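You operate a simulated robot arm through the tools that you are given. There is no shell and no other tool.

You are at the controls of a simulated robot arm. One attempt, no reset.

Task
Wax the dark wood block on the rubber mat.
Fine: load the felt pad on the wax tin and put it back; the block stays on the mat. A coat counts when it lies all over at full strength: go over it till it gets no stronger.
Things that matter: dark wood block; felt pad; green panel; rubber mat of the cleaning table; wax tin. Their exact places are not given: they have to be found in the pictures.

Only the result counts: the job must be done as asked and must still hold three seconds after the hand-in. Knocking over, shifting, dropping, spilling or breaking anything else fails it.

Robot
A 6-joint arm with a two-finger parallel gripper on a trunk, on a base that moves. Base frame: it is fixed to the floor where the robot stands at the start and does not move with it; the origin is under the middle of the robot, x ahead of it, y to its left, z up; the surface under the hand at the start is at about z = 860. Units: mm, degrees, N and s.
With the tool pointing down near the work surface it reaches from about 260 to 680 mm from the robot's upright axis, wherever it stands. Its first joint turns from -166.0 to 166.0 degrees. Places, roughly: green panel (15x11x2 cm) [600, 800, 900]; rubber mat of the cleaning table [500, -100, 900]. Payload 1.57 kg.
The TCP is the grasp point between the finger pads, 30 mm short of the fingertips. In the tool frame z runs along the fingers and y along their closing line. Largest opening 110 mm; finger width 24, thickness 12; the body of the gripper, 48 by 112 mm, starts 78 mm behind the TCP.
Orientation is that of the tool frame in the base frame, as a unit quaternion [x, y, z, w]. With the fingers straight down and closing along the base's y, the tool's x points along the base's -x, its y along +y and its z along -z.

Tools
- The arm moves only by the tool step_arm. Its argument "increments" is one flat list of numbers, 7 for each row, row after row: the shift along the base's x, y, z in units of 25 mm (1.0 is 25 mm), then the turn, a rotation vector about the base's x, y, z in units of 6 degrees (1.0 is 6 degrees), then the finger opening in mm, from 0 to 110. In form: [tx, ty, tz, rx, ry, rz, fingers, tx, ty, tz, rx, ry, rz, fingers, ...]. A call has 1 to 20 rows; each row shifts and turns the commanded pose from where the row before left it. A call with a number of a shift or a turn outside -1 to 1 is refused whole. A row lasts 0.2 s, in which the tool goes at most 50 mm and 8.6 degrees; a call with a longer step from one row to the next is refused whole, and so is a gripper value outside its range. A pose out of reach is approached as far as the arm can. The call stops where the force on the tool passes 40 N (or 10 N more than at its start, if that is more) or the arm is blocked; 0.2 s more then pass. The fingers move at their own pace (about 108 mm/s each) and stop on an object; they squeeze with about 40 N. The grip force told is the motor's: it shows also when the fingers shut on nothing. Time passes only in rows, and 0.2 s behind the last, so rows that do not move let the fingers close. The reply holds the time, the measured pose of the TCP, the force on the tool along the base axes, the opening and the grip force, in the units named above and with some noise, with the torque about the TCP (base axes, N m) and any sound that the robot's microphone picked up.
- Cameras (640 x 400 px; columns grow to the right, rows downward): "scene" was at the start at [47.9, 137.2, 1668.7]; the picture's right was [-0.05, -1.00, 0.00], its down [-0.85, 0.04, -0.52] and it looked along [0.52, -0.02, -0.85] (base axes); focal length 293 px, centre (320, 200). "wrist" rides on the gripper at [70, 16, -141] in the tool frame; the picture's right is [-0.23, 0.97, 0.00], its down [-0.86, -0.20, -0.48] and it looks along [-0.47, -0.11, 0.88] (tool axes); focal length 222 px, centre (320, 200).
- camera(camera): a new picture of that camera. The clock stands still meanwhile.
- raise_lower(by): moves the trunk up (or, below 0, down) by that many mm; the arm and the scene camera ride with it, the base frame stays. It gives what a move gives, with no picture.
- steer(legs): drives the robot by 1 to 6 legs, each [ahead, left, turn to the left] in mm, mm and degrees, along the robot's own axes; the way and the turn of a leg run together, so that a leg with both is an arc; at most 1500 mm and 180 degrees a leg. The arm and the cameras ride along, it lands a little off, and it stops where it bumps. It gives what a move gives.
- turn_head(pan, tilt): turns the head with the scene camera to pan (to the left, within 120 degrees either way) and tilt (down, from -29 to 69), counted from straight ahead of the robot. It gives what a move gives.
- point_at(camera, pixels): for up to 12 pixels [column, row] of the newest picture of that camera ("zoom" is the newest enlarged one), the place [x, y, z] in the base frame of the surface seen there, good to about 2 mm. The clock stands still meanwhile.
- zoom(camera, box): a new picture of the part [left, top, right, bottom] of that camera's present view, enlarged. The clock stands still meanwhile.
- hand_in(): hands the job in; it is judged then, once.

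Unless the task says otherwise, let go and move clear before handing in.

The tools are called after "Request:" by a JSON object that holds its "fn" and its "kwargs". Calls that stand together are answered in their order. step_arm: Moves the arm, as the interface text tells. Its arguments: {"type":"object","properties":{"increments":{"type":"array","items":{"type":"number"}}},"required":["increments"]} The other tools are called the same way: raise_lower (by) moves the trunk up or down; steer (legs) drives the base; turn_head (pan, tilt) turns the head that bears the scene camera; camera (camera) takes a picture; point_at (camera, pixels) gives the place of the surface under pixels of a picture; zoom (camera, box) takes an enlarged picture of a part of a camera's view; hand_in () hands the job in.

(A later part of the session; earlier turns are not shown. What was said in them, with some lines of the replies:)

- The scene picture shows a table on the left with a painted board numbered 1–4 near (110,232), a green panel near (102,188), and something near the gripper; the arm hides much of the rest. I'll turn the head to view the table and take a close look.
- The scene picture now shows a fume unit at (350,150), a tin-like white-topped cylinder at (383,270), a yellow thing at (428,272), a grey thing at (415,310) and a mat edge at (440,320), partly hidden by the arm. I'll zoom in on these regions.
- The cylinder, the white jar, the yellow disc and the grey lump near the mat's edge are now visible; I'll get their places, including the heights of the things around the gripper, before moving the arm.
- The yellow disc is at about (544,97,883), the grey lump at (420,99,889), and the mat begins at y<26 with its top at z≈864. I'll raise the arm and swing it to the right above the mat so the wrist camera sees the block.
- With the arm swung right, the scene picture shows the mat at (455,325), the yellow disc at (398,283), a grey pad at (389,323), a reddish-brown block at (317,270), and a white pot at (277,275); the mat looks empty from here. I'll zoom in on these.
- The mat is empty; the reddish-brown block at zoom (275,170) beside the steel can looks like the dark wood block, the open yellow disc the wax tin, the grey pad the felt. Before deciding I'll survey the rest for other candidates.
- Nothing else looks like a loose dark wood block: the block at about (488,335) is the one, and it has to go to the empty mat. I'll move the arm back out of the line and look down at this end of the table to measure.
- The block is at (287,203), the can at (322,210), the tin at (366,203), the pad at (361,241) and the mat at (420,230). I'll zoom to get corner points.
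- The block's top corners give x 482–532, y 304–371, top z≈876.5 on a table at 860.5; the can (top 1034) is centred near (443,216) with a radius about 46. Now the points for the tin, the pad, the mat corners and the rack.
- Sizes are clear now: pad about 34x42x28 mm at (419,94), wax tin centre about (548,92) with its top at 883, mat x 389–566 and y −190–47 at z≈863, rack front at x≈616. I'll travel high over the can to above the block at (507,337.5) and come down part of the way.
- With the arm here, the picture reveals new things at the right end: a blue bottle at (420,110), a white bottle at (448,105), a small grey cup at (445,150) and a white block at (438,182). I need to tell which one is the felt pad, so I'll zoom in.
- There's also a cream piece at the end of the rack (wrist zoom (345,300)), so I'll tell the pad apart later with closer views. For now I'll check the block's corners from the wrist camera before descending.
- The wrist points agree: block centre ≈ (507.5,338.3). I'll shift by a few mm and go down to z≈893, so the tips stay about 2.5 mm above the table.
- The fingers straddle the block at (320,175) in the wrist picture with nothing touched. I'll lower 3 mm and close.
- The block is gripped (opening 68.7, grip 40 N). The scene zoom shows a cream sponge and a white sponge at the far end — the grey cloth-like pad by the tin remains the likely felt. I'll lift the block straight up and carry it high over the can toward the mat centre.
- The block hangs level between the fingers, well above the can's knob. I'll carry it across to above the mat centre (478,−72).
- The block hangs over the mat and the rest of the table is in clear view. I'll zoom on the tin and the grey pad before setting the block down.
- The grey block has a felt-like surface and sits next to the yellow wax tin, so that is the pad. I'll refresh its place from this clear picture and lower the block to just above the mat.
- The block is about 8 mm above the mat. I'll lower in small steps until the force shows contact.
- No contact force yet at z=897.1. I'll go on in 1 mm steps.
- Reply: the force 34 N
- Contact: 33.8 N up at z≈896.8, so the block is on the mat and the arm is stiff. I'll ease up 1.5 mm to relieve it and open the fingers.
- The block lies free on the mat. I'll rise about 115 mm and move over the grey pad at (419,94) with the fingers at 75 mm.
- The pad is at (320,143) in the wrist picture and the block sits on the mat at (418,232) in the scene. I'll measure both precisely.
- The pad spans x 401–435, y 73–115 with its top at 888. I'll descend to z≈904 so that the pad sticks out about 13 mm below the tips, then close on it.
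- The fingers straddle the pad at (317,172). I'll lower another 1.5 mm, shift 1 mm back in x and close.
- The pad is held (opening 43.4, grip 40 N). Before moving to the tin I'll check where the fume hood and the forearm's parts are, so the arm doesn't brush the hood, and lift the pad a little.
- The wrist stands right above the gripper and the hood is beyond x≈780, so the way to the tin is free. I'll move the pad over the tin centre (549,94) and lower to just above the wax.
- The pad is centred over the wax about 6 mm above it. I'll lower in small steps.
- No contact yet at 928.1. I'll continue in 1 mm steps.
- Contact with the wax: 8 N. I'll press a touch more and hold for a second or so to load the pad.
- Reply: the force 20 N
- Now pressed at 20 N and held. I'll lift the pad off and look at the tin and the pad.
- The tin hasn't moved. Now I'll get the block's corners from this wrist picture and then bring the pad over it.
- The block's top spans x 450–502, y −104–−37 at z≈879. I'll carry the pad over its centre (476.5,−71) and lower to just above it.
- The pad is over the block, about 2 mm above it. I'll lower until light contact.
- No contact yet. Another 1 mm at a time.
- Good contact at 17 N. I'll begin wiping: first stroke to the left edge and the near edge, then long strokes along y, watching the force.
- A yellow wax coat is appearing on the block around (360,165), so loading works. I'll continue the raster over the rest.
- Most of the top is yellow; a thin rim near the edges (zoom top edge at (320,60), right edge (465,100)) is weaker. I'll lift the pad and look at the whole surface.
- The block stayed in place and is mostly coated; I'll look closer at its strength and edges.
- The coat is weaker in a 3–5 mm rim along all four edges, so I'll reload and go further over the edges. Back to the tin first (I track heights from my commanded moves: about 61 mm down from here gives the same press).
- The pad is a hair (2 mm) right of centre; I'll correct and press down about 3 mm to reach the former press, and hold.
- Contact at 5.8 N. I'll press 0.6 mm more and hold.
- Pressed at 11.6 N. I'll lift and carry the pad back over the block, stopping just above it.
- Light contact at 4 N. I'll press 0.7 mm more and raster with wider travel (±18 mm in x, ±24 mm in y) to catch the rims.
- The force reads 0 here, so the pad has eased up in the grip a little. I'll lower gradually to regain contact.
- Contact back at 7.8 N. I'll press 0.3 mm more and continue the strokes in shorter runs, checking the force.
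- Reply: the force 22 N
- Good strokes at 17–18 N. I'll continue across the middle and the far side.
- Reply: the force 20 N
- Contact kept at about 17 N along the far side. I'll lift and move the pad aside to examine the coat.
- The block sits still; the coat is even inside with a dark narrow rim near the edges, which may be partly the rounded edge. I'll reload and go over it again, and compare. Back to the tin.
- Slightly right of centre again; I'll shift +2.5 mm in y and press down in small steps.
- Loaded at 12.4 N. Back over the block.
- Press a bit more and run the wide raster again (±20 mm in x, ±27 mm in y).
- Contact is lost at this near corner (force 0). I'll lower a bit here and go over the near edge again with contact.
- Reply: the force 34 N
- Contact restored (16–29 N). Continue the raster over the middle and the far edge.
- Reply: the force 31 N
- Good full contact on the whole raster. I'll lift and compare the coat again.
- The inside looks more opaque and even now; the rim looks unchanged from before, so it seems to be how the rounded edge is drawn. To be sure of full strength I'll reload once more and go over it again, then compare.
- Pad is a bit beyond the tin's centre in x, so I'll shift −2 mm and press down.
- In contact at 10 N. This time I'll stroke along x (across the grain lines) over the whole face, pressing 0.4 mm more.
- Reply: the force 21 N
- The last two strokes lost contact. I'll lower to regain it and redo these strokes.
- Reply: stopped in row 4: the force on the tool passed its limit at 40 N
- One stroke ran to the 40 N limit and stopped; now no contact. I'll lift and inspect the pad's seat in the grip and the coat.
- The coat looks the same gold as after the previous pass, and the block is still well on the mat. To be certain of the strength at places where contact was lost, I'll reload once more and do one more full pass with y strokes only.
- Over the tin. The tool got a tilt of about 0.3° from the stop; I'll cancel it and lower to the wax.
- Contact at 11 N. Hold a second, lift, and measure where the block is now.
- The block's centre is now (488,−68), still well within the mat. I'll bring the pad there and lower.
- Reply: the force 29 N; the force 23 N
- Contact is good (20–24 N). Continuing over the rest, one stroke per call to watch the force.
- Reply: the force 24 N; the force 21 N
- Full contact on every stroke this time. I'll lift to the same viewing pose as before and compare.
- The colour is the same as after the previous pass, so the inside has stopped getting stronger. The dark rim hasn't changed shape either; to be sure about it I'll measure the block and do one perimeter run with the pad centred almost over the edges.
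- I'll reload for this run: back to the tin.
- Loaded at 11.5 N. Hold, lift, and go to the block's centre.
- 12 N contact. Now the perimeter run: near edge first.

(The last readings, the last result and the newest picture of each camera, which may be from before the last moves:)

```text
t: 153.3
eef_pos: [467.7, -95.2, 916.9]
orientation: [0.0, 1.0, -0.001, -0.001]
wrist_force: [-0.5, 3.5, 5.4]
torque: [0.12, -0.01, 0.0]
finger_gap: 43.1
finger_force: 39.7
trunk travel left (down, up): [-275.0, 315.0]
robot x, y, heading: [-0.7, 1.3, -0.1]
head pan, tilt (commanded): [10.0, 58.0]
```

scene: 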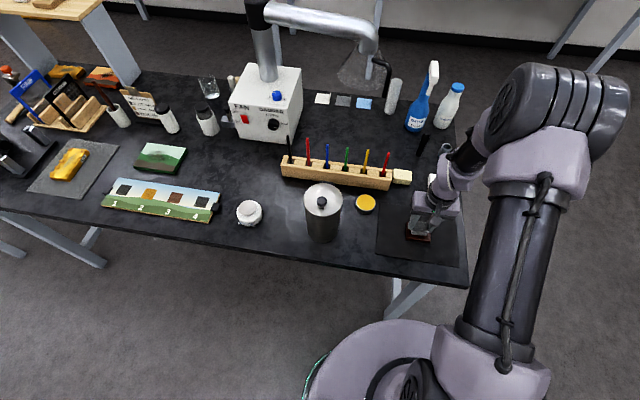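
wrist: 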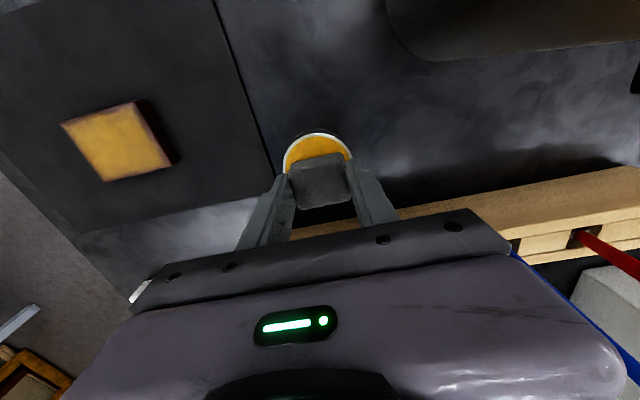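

Contact is a bit light (5–8 N); I'll lower 0.4 mm and repeat the near edge, then go round.

Request:
{"fn": "step_arm", "kwargs": {"increments": [0, 0, -0.016, 0, 0, 0, 25, 0, 0.56, 0, 0, 0, 0, 25, 0, 0.56, 0, 0, 0, 0, 25, 0, 0.56, 0, 0, 0, 0, 25, 0, 0.56, 0, 0, 0, 0, 25]}}

Request:
{"fn": "step_arm", "kwargs": {"increments": [0, -0.56, 0, 0, 0, 0, 25, 0, -0.56, 0, 0, 0, 0, 25, 0, -0.56, 0, 0, 0, 0, 25, 0, -0.56, 0, 0, 0, 0, 25]}}

Request:
{"fn": "step_arm", "kwargs": {"increments": [0.44, 0, 0, 0, 0, 0, 25, 0.44, 0, 0, 0, 0, 0, 25, 0.44, 0, 0, 0, 0, 0, 25, 0.44, 0, 0, 0, 0, 0, 25]}}

Request:
{"fn": "step_arm", "kwargs": {"increments": [0, 0.56, 0, 0, 0, 0, 25, 0, 0.56, 0, 0, 0, 0, 25, 0, 0.56, 0, 0, 0, 0, 25, 0, 0.56, 0, 0, 0, 0, 25]}}

Request:
{"fn": "step_arm", "kwargs": {"increments": [-0.44, 0, 0, 0, 0, 0, 25, -0.44, 0, 0, 0, 0, 0, 25, -0.44, 0, 0, 0, 0, 0, 25, -0.44, 0, 0, 0, 0, 0, 25]}}

Request:
{"fn": "camera", "kwargs": {"camera": "wrist"}}

```text
t: 154.5
eef_pos: [469.4, -38.8, 916.8]
orientation: [-0.001, 1.0, -0.001, 0.0]
wrist_force: [0.2, -0.2, -0.3]
torque: [-0.01, -0.04, -0.01]
finger_gap: 43.1
finger_force: 40.0
trunk travel left (down, up): [-275.0, 315.0]
robot x, y, heading: [0.2, -1.0, -0.1]
head pan, tilt (commanded): [10.0, 58.0]
```

```text
t: 155.5
eef_pos: [467.8, -95.1, 917.2]
orientation: [0.0, 1.0, 0.0, 0.0]
wrist_force: [0.1, 0.0, -1.1]
torque: [0.0, -0.02, 0.01]
finger_gap: 43.3
finger_force: 40.0
trunk travel left (down, up): [-275.0, 315.0]
robot x, y, heading: [0.6, -4.0, 0.0]
head pan, tilt (commanded): [10.0, 58.0]
```

```text
t: 156.5
eef_pos: [510.5, -94.7, 916.5]
orientation: [0.0, 1.0, -0.001, 0.0]
wrist_force: [-3.5, 0.0, 3.2]
torque: [0.06, 0.12, 0.03]
finger_gap: 43.1
finger_force: 40.1
trunk travel left (down, up): [-275.0, 315.0]
robot x, y, heading: [-2.8, -0.7, -0.2]
head pan, tilt (commanded): [10.0, 58.0]
```

```text
t: 157.5
eef_pos: [510.4, -37.9, 915.8]
orientation: [0.0, 1.0, -0.001, 0.0]
wrist_force: [-0.4, 1.2, 0.5]
torque: [0.03, 0.01, -0.03]
finger_gap: 43.2
finger_force: 39.9
trunk travel left (down, up): [-275.0, 315.0]
robot x, y, heading: [1.4, -3.1, 0.1]
head pan, tilt (commanded): [10.0, 58.0]
```

```text
t: 158.5
eef_pos: [466.4, -39.8, 916.2]
orientation: [0.0, 1.0, -0.001, -0.001]
wrist_force: [-0.1, 0.0, -0.8]
torque: [-0.02, 0.02, 0.01]
finger_gap: 43.2
finger_force: 40.0
trunk travel left (down, up): [-275.0, 315.0]
robot x, y, heading: [-3.5, 1.5, 0.2]
head pan, tilt (commanded): [10.0, 58.0]
```

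```text
taken
```

wrist: 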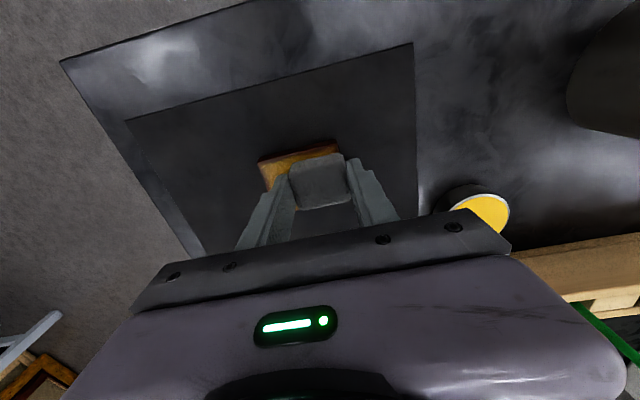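

Contact faded during the perimeter run since the pad creeps up in the grip. I'll lower step by step here to regain about 12 N and redo the edge strokes.

Request:
{"fn": "step_arm", "kwargs": {"increments": [0, 0, -0.03, 0, 0, 0, 25, 0, 0, 0, 0, 0, 0, 25]}}

Request:
{"fn": "step_arm", "kwargs": {"increments": [0, 0, -0.02, 0, 0, 0, 25, 0, 0, 0, 0, 0, 0, 25]}}

```text
t: 159.1
eef_pos: [467.1, -38.6, 916.4]
orientation: [0.001, 1.0, -0.001, 0.0]
wrist_force: [-2.7, -0.9, 9.0]
torque: [-0.06, 0.1, -0.01]
finger_gap: 43.3
finger_force: 39.4
trunk travel left (down, up): [-275.0, 315.0]
robot x, y, heading: [-0.7, -1.1, -0.1]
head pan, tilt (commanded): [10.0, 58.0]
```

```text
t: 159.7
eef_pos: [467.2, -39.3, 915.6]
orientation: [-0.001, 1.0, -0.001, 0.001]
wrist_force: [-1.6, -2.0, 20.1]
torque: [-0.1, 0.04, -0.04]
finger_gap: 43.4
finger_force: 39.6
trunk travel left (down, up): [-275.0, 315.0]
robot x, y, heading: [1.7, -3.6, 0.0]
head pan, tilt (commanded): [10.0, 58.0]
```

Request:
{"fn": "step_arm", "kwargs": {"increments": [0, -0.56, 0, 0, 0, 0, 25, 0, -0.56, 0, 0, 0, 0, 25, 0, -0.56, 0, 0, 0, 0, 25, 0, -0.56, 0, 0, 0, 0, 25]}}

Request:
{"fn": "step_arm", "kwargs": {"increments": [0, 0.56, 0, 0, 0, 0, 25, 0, 0.56, 0, 0, 0, 0, 25, 0, 0.56, 0, 0, 0, 0, 25, 0, 0.56, 0, 0, 0, 0, 25]}}

```text
t: 160.7
eef_pos: [466.6, -93.5, 915.2]
orientation: [0.0, 1.0, -0.002, 0.0]
wrist_force: [-1.5, 14.1, 21.3]
torque: [0.81, 0.05, 0.03]
finger_gap: 43.1
finger_force: 40.1
trunk travel left (down, up): [-275.0, 315.0]
robot x, y, heading: [2.7, -1.0, 0.2]
head pan, tilt (commanded): [10.0, 58.0]
```

```text
t: 161.7
eef_pos: [465.6, -41.0, 916.8]
orientation: [0.0, 1.0, 0.0, 0.001]
wrist_force: [0.7, -12.9, 22.5]
torque: [-0.64, -0.05, -0.03]
finger_gap: 42.9
finger_force: 39.7
trunk travel left (down, up): [-275.0, 315.0]
robot x, y, heading: [0.0, 2.5, -0.0]
head pan, tilt (commanded): [10.0, 58.0]
```

Near edge done at ~21 N. Next the left end in x, then the far edge both ways, then the right end.

Request:
{"fn": "step_arm", "kwargs": {"increments": [0.44, 0, 0, 0, 0, 0, 25, 0.44, 0, 0, 0, 0, 0, 25, 0.44, 0, 0, 0, 0, 0, 25, 0.44, 0, 0, 0, 0, 0, 25]}}

Request:
{"fn": "step_arm", "kwargs": {"increments": [0, -0.56, 0, 0, 0, 0, 25, 0, -0.56, 0, 0, 0, 0, 25, 0, -0.56, 0, 0, 0, 0, 25, 0, -0.56, 0, 0, 0, 0, 25]}}

Request:
{"fn": "step_arm", "kwargs": {"increments": [-0.44, 0, 0, 0, 0, 0, 25, -0.44, 0, 0, 0, 0, 0, 25, -0.44, 0, 0, 0, 0, 0, 25, -0.44, 0, 0, 0, 0, 0, 25]}}

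Request:
{"fn": "camera", "kwargs": {"camera": "wrist"}}

```text
t: 162.7
eef_pos: [511.6, -37.7, 915.8]
orientation: [0.001, 1.0, -0.001, 0.001]
wrist_force: [-6.7, 0.0, 12.6]
torque: [-0.03, 0.43, -0.02]
finger_gap: 43.3
finger_force: 39.6
trunk travel left (down, up): [-275.0, 315.0]
robot x, y, heading: [-0.7, -0.2, 0.2]
head pan, tilt (commanded): [10.0, 58.0]
```

```text
t: 163.7
eef_pos: [511.0, -94.7, 915.4]
orientation: [0.0, 1.0, -0.002, 0.001]
wrist_force: [1.2, 13.6, 22.1]
torque: [0.83, 0.24, -0.15]
finger_gap: 43.3
finger_force: 40.0
trunk travel left (down, up): [-275.0, 315.0]
robot x, y, heading: [1.6, 2.1, 0.1]
head pan, tilt (commanded): [10.0, 58.0]
```

```text
t: 164.7
eef_pos: [468.1, -95.9, 915.0]
orientation: [0.0, 1.0, -0.001, 0.0]
wrist_force: [16.5, -1.7, 26.8]
torque: [0.22, -0.76, -0.21]
finger_gap: 43.2
finger_force: 40.3
trunk travel left (down, up): [-275.0, 315.0]
robot x, y, heading: [-1.1, 0.3, -0.1]
head pan, tilt (commanded): [10.0, 58.0]
```

```text
taken
```

wrist: 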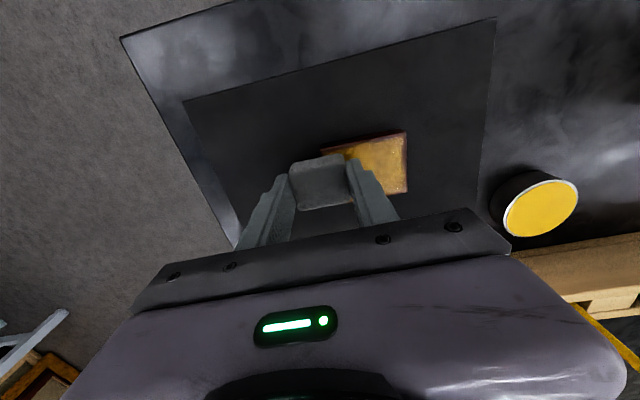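

All four edges were gone over with 13–27 N. I'll lift to the viewing pose and compare the rim with before.

Request:
{"fn": "step_arm", "kwargs": {"increments": [0, 0, 0.2, 0, 0, 0, 25, 0, 0, 1, 0, 0, 0, 25, 0.8, 0, 1, 0, 0, 0, 25, 0.9, 0, 0.5, 0, 0, 0, 25, 0.9, 0, 0, 0, 0, 0, 25, 0.8, 0.3, 0, 0, 0, 0, 25, 0, 0, 0, 0, 0, 0, 25]}}

Request:
{"fn": "camera", "kwargs": {"camera": "wrist"}}

Request:
{"fn": "zoom", "kwargs": {"camera": "wrist", "box": [270, 30, 380, 130]}}

Request:
{"fn": "zoom", "kwargs": {"camera": "scene", "box": [395, 210, 440, 245]}}

```text
t: 166.3
eef_pos: [550.7, -88.2, 980.8]
orientation: [0.0, 1.0, -0.001, -0.001]
wrist_force: [0.5, -0.4, -0.1]
torque: [0.0, -0.03, -0.01]
finger_gap: 43.3
finger_force: 40.0
trunk travel left (down, up): [-275.0, 315.0]
robot x, y, heading: [0.4, -0.4, 0.2]
head pan, tilt (commanded): [10.0, 58.0]
```

```text
taken
```

wrist: 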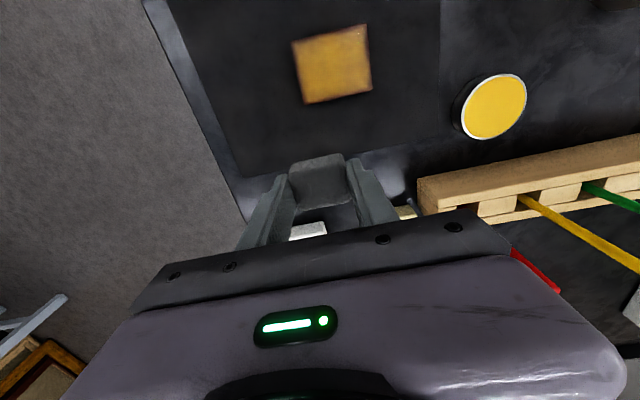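

```text
4.00 times, centred on (325, 80) of wrist
```

zoom: 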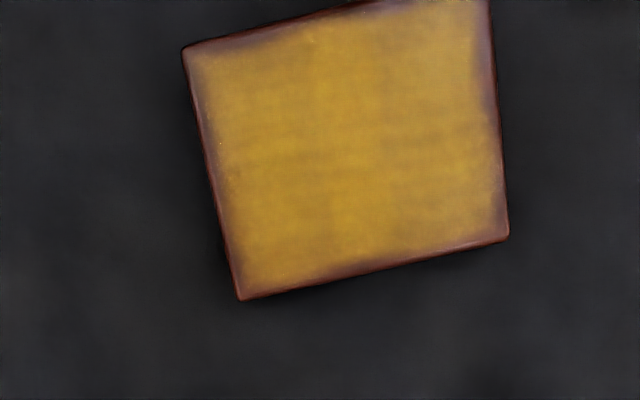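

```text
11.43 times, centred on (418, 228) of scene
```

zoom: 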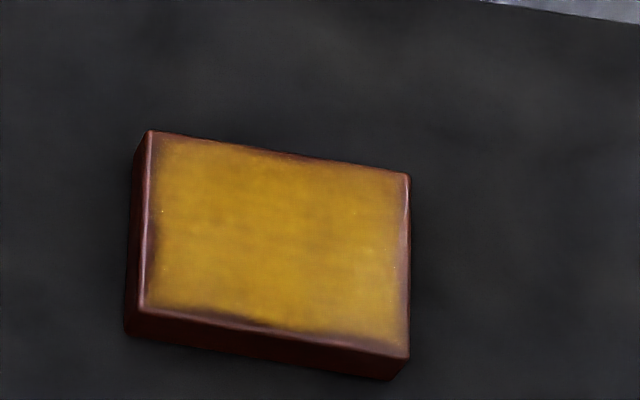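

The rim and the colour are unchanged after this run, so the coat is as strong as it gets and the rim is just how the edge is drawn; the block lies well on the mat. Now I'll return the pad to its own place at (419,94).

Request:
{"fn": "step_arm", "kwargs": {"increments": [-0.4, 0.5, 0, 0, 0, 0, 25, -0.656, 0.911, 0, 0, 0, 0, 25, -0.656, 0.911, 0, 0, 0, 0, 25, -0.656, 0.911, 0, 0, 0, 0, 25, -0.656, 0.911, 0, 0, 0, 0, 25, -0.656, 0.911, 0, 0, 0, 0, 25, -0.656, 0.911, 0, 0, 0, 0, 25, -0.656, 0.911, 0, 0, 0, 0, 25, -0.256, 0.411, 0, 0, 0, 0, 25, 0, 0, 0, 0, 0, 0, 25]}}

Request:
{"fn": "camera", "kwargs": {"camera": "wrist"}}

Request:
{"fn": "camera", "kwargs": {"camera": "scene"}}

```text
t: 168.5
eef_pos: [422.6, 94.4, 983.3]
orientation: [0.0, 1.0, -0.001, -0.001]
wrist_force: [0.1, 0.2, -0.6]
torque: [0.01, -0.01, -0.03]
finger_gap: 43.5
finger_force: 40.3
trunk travel left (down, up): [-275.0, 315.0]
robot x, y, heading: [-1.8, 2.6, 0.0]
head pan, tilt (commanded): [10.0, 58.0]
```

```text
taken
```

wrist: 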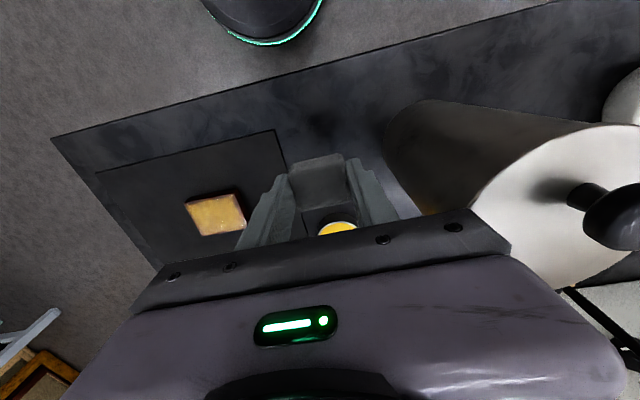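

```text
taken
```

scene: 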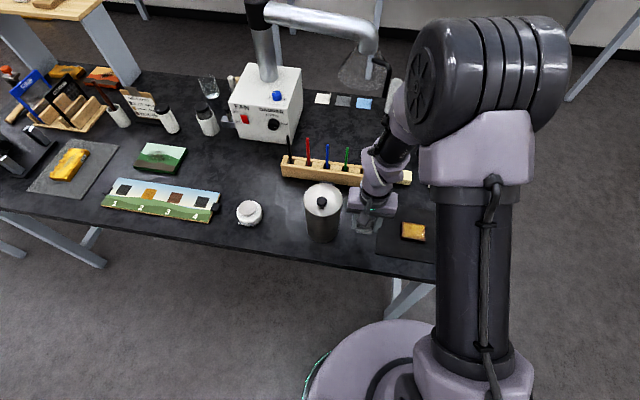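

The pad is above its place, 3 mm too far in x. I'll correct and lower toward the table.

Request:
{"fn": "step_arm", "kwargs": {"increments": [-0.12, 0, -0.6, 0, 0, 0, 25, 0, 0, -1, 0, 0, 0, 25, 0, 0, -1, 0, 0, 0, 25, 0, 0, -0.6, 0, 0, 0, 25, 0, 0, 0, 0, 0, 0, 25]}}

Request:
{"fn": "step_arm", "kwargs": {"increments": [0, 0, -0.08, 0, 0, 0, 25, 0, 0, 0, 0, 0, 0, 25]}}

```text
t: 169.7
eef_pos: [418.1, 95.1, 903.5]
orientation: [0.0, 1.0, -0.001, 0.0]
wrist_force: [-0.8, 0.2, -0.2]
torque: [0.03, -0.01, 0.03]
finger_gap: 43.3
finger_force: 39.7
trunk travel left (down, up): [-275.0, 315.0]
robot x, y, heading: [3.8, 0.2, -0.0]
head pan, tilt (commanded): [10.0, 58.0]
```

```text
t: 170.3
eef_pos: [417.7, 95.2, 899.1]
orientation: [0.0, 1.0, -0.001, -0.001]
wrist_force: [-0.5, -0.3, 0.0]
torque: [0.04, 0.01, -0.01]
finger_gap: 43.0
finger_force: 39.9
trunk travel left (down, up): [-275.0, 315.0]
robot x, y, heading: [-1.2, -1.2, -0.1]
head pan, tilt (commanded): [10.0, 58.0]
```

Request:
{"fn": "step_arm", "kwargs": {"increments": [0.04, 0, -0.04, 0, 0, 0, 25, 0, 0, 0, 0, 0, 0, 25]}}

Request:
{"fn": "step_arm", "kwargs": {"increments": [0, 0, -0.03, 0, 0, 0, 25, 0, 0, 0, 0, 0, 0, 25]}}

```text
t: 170.9
eef_pos: [419.2, 94.4, 899.5]
orientation: [0.001, 1.0, 0.0, 0.0]
wrist_force: [0.1, 0.4, -0.1]
torque: [0.0, 0.05, 0.01]
finger_gap: 43.0
finger_force: 40.0
trunk travel left (down, up): [-275.0, 315.0]
robot x, y, heading: [0.7, 1.0, -0.1]
head pan, tilt (commanded): [10.0, 58.0]
```

```text
t: 171.5
eef_pos: [420.1, 95.2, 897.5]
orientation: [0.0, 1.0, 0.0, 0.0]
wrist_force: [0.2, -0.7, 0.1]
torque: [0.01, -0.02, 0.01]
finger_gap: 43.1
finger_force: 40.1
trunk travel left (down, up): [-275.0, 315.0]
robot x, y, heading: [0.7, 0.4, -0.1]
head pan, tilt (commanded): [10.0, 58.0]
```

Request:
{"fn": "step_arm", "kwargs": {"increments": [0, 0, -0.03, 0, 0, 0, 25, 0, 0, 0, 0, 0, 0, 25]}}

Request:
{"fn": "step_arm", "kwargs": {"increments": [0, 0, -0.02, 0, 0, 0, 25, 0, 0, 0, 0, 0, 0, 25]}}

```text
t: 172.1
eef_pos: [419.4, 96.4, 897.8]
orientation: [0.0, 1.0, -0.001, -0.001]
wrist_force: [-0.7, 0.1, -0.2]
torque: [-0.02, 0.02, -0.01]
finger_gap: 43.5
finger_force: 40.2
trunk travel left (down, up): [-275.0, 315.0]
robot x, y, heading: [1.3, 1.7, -0.0]
head pan, tilt (commanded): [10.0, 58.0]
```

```text
t: 172.7
eef_pos: [421.2, 94.2, 897.7]
orientation: [0.0, 1.0, -0.001, 0.0]
wrist_force: [0.0, -0.3, -0.4]
torque: [0.0, 0.0, 0.01]
finger_gap: 43.1
finger_force: 40.0
trunk travel left (down, up): [-275.0, 315.0]
robot x, y, heading: [1.6, -0.3, -0.1]
head pan, tilt (commanded): [10.0, 58.0]
```

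Request:
{"fn": "step_arm", "kwargs": {"increments": [0, 0, -0.03, 0, 0, 0, 25, 0, 0, 0, 0, 0, 0, 25]}}

Request:
{"fn": "step_arm", "kwargs": {"increments": [0, 0, -0.02, 0, 0, 0, 25, 0, 0, 0, 0, 0, 0, 25]}}

```text
t: 173.3
eef_pos: [419.8, 94.0, 896.6]
orientation: [0.0, 1.0, -0.001, 0.001]
wrist_force: [1.5, 0.5, 10.7]
torque: [0.04, -0.06, 0.01]
finger_gap: 43.1
finger_force: 40.1
trunk travel left (down, up): [-275.0, 315.0]
robot x, y, heading: [1.9, 1.8, -0.0]
head pan, tilt (commanded): [10.0, 58.0]
```

```text
t: 173.9
eef_pos: [419.2, 94.8, 894.7]
orientation: [0.0, 1.0, -0.001, 0.001]
wrist_force: [1.6, 0.4, 17.6]
torque: [0.07, -0.05, 0.0]
finger_gap: 43.0
finger_force: 39.9
trunk travel left (down, up): [-275.0, 315.0]
robot x, y, heading: [3.4, -0.8, -0.0]
head pan, tilt (commanded): [10.0, 58.0]
```

The pad is on the table (17.6 N). I'll ease up 0.8 mm and open the fingers to 75 mm.

Request:
{"fn": "step_arm", "kwargs": {"increments": [0, 0, 0.03, 0, 0, 0, 25, 0, 0, 0, 0, 0, 0, 48, 0, 0, 0, 0, 0, 0, 75, 0, 0, 0, 0, 0, 0, 75]}}

Request:
{"fn": "camera", "kwargs": {"camera": "wrist"}}

```text
t: 174.9
eef_pos: [420.4, 93.3, 895.8]
orientation: [0.001, 1.0, -0.001, 0.0]
wrist_force: [0.0, 0.5, 0.0]
torque: [-0.01, -0.01, -0.02]
finger_gap: 74.9
finger_force: 0.1
trunk travel left (down, up): [-275.0, 315.0]
robot x, y, heading: [0.4, -0.7, 0.3]
head pan, tilt (commanded): [10.0, 58.0]
```

```text
taken
```

wrist: 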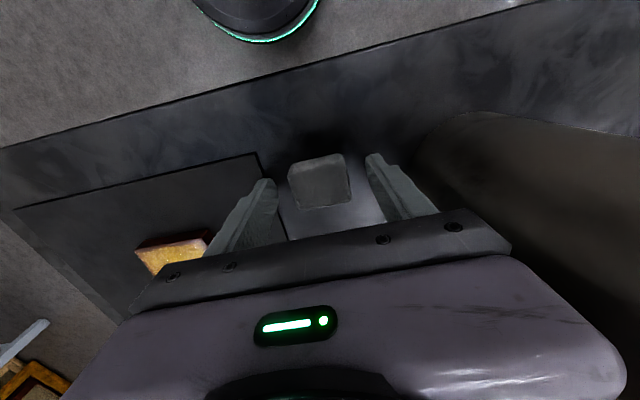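

The pad stands free between the open fingers. I'll rise straight up well clear and move over toward free space, then check everything.

Request:
{"fn": "step_arm", "kwargs": {"increments": [0, 0, 0.3, 0, 0, 0, 75, 0, 0, 1, 0, 0, 0, 75, 0, 0, 1, 0, 0, 0, 75, 0, 0, 1, 0, 0, 0, 75, 0, 0, 1, 0, 0, 0, 75, 0, 0, 1, 0, 0, 0, 75, 0, 0, 1, 0, 0, 0, 75, 0, 0, 1, 0, 0, 0, 75, 0, 0, 1, 0, 0, 0, 75, 0, 0, 1, 0, 0, 0, 75, 0, 0, 1, 0, 0, 0, 75, 0, 0, 1, 0, 0, 0, 75, 0, 0, 1, 0, 0, 0, 75, 0, 0, 0, 0, 0, 0, 75]}}

Request:
{"fn": "camera", "kwargs": {"camera": "wrist"}}

Request:
{"fn": "camera", "kwargs": {"camera": "scene"}}

Request:
{"fn": "zoom", "kwargs": {"camera": "scene", "box": [300, 180, 460, 270]}}

```text
t: 177.9
eef_pos: [421.0, 94.4, 1205.5]
orientation: [0.001, 1.0, 0.0, -0.001]
wrist_force: [-0.6, 0.7, 0.7]
torque: [0.02, -0.03, -0.01]
finger_gap: 75.0
finger_force: 0.0
trunk travel left (down, up): [-275.0, 315.0]
robot x, y, heading: [-0.9, -2.9, 0.0]
head pan, tilt (commanded): [10.0, 58.0]
```

```text
taken
```

wrist: 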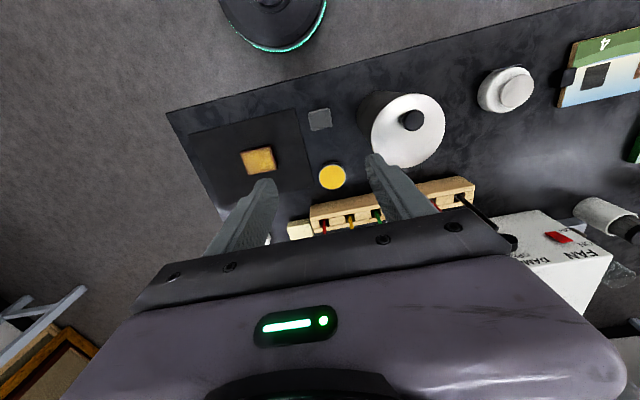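

```text
taken
```

scene: 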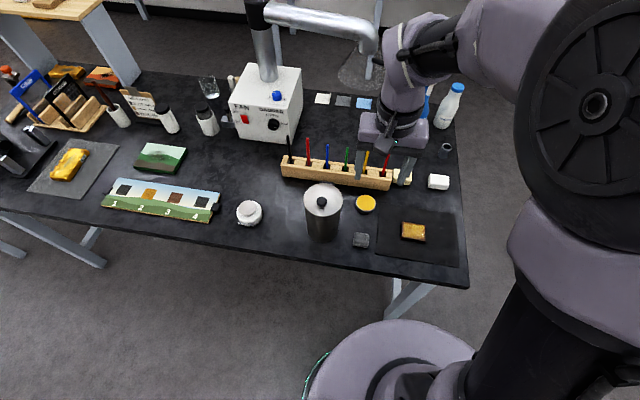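

```text
4.00 times, centred on (380, 225) of scene
```

zoom: 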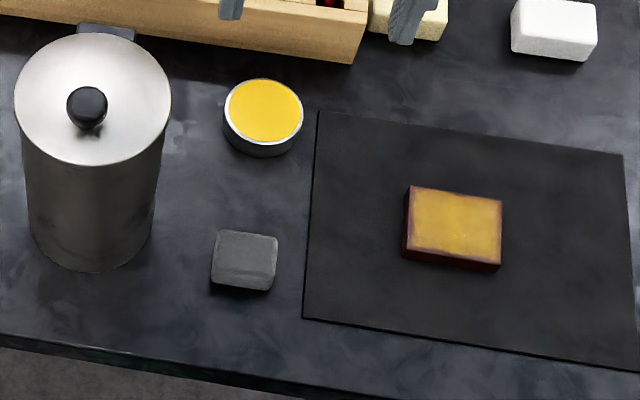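

Everything stands upright: the coated block on the mat, the tin and the pad in place. I'll verify the places against the first readings.

Request:
{"fn": "point_at", "kwargs": {"camera": "zoom", "pixels": [[264, 81], [264, 138], [227, 108], [300, 112], [220, 236], [275, 241], [247, 252], [410, 190], [498, 202], [405, 252], [498, 262], [450, 225]]}}

Request:
{"fn": "zoom", "kwargs": {"camera": "scene", "box": [385, 210, 445, 255]}}

Request:
{"fn": "zoom", "kwargs": {"camera": "wrist", "box": [220, 130, 300, 190]}}

```text
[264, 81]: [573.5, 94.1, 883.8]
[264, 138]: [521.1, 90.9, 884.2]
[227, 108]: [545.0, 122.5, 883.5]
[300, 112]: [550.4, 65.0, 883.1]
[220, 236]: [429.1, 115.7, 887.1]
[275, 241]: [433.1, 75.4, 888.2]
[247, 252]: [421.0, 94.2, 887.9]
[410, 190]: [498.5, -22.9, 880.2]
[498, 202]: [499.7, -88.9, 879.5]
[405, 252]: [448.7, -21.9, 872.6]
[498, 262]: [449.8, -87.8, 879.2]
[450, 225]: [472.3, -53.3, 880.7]
```

```text
8.89 times, centred on (415, 232) of scene
```

zoom: 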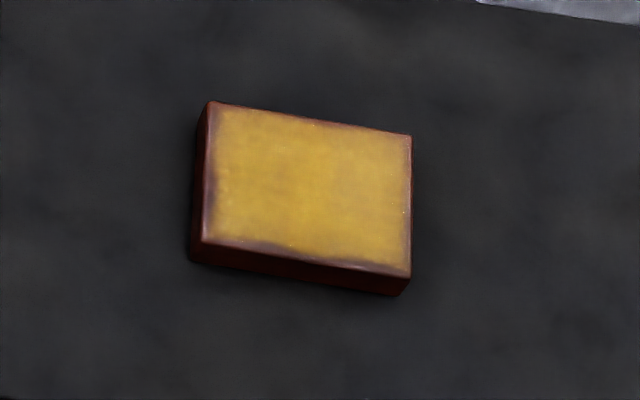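

```text
6.67 times, centred on (260, 160) of wrist
```

zoom: 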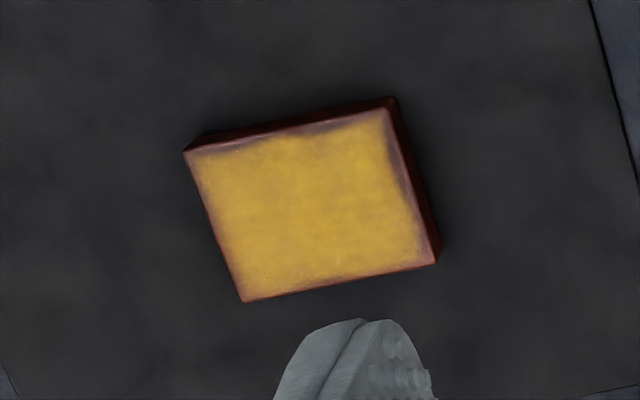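

The tin and the pad read at the same places as at the start (within 2 mm), and the block, coated all over, lies inside the mat at about (474,−55). The gripper is empty and clear, so I'll hand in.

Request:
{"fn": "hand_in", "kwargs": {}}

```text
The job is handed in.
```

The dark wood block is waxed on its top face and lying on the rubber mat. I have handed the job in; no verdict on it has come back yet.

- **Block:** it started on the bare table beside the steel can, so I moved it onto the empty mat first. It slid a little during wiping and ended at about (474, −55), well inside the mat.
- **Coat:** I loaded the felt pad six times: five passes aimed at the whole face, plus one around the edges. Some strokes lost contact. I redid some of those and made the fifth pass with contact on every stroke. The yellow coat looked the same after the last three passes, so I took it to be at full strength.
- **Edge rim:** a thin darker rim shows along all four edges. It did not change after I wiped the edges at 13–27 N, so I think it is only how the rounded edge is drawn, but I could not confirm that.
- **Other things:** the felt pad is back in its place and the wax tin is where it was, both within about 2 mm. Nothing else looks moved or knocked over, and the empty gripper is raised clear of the table.
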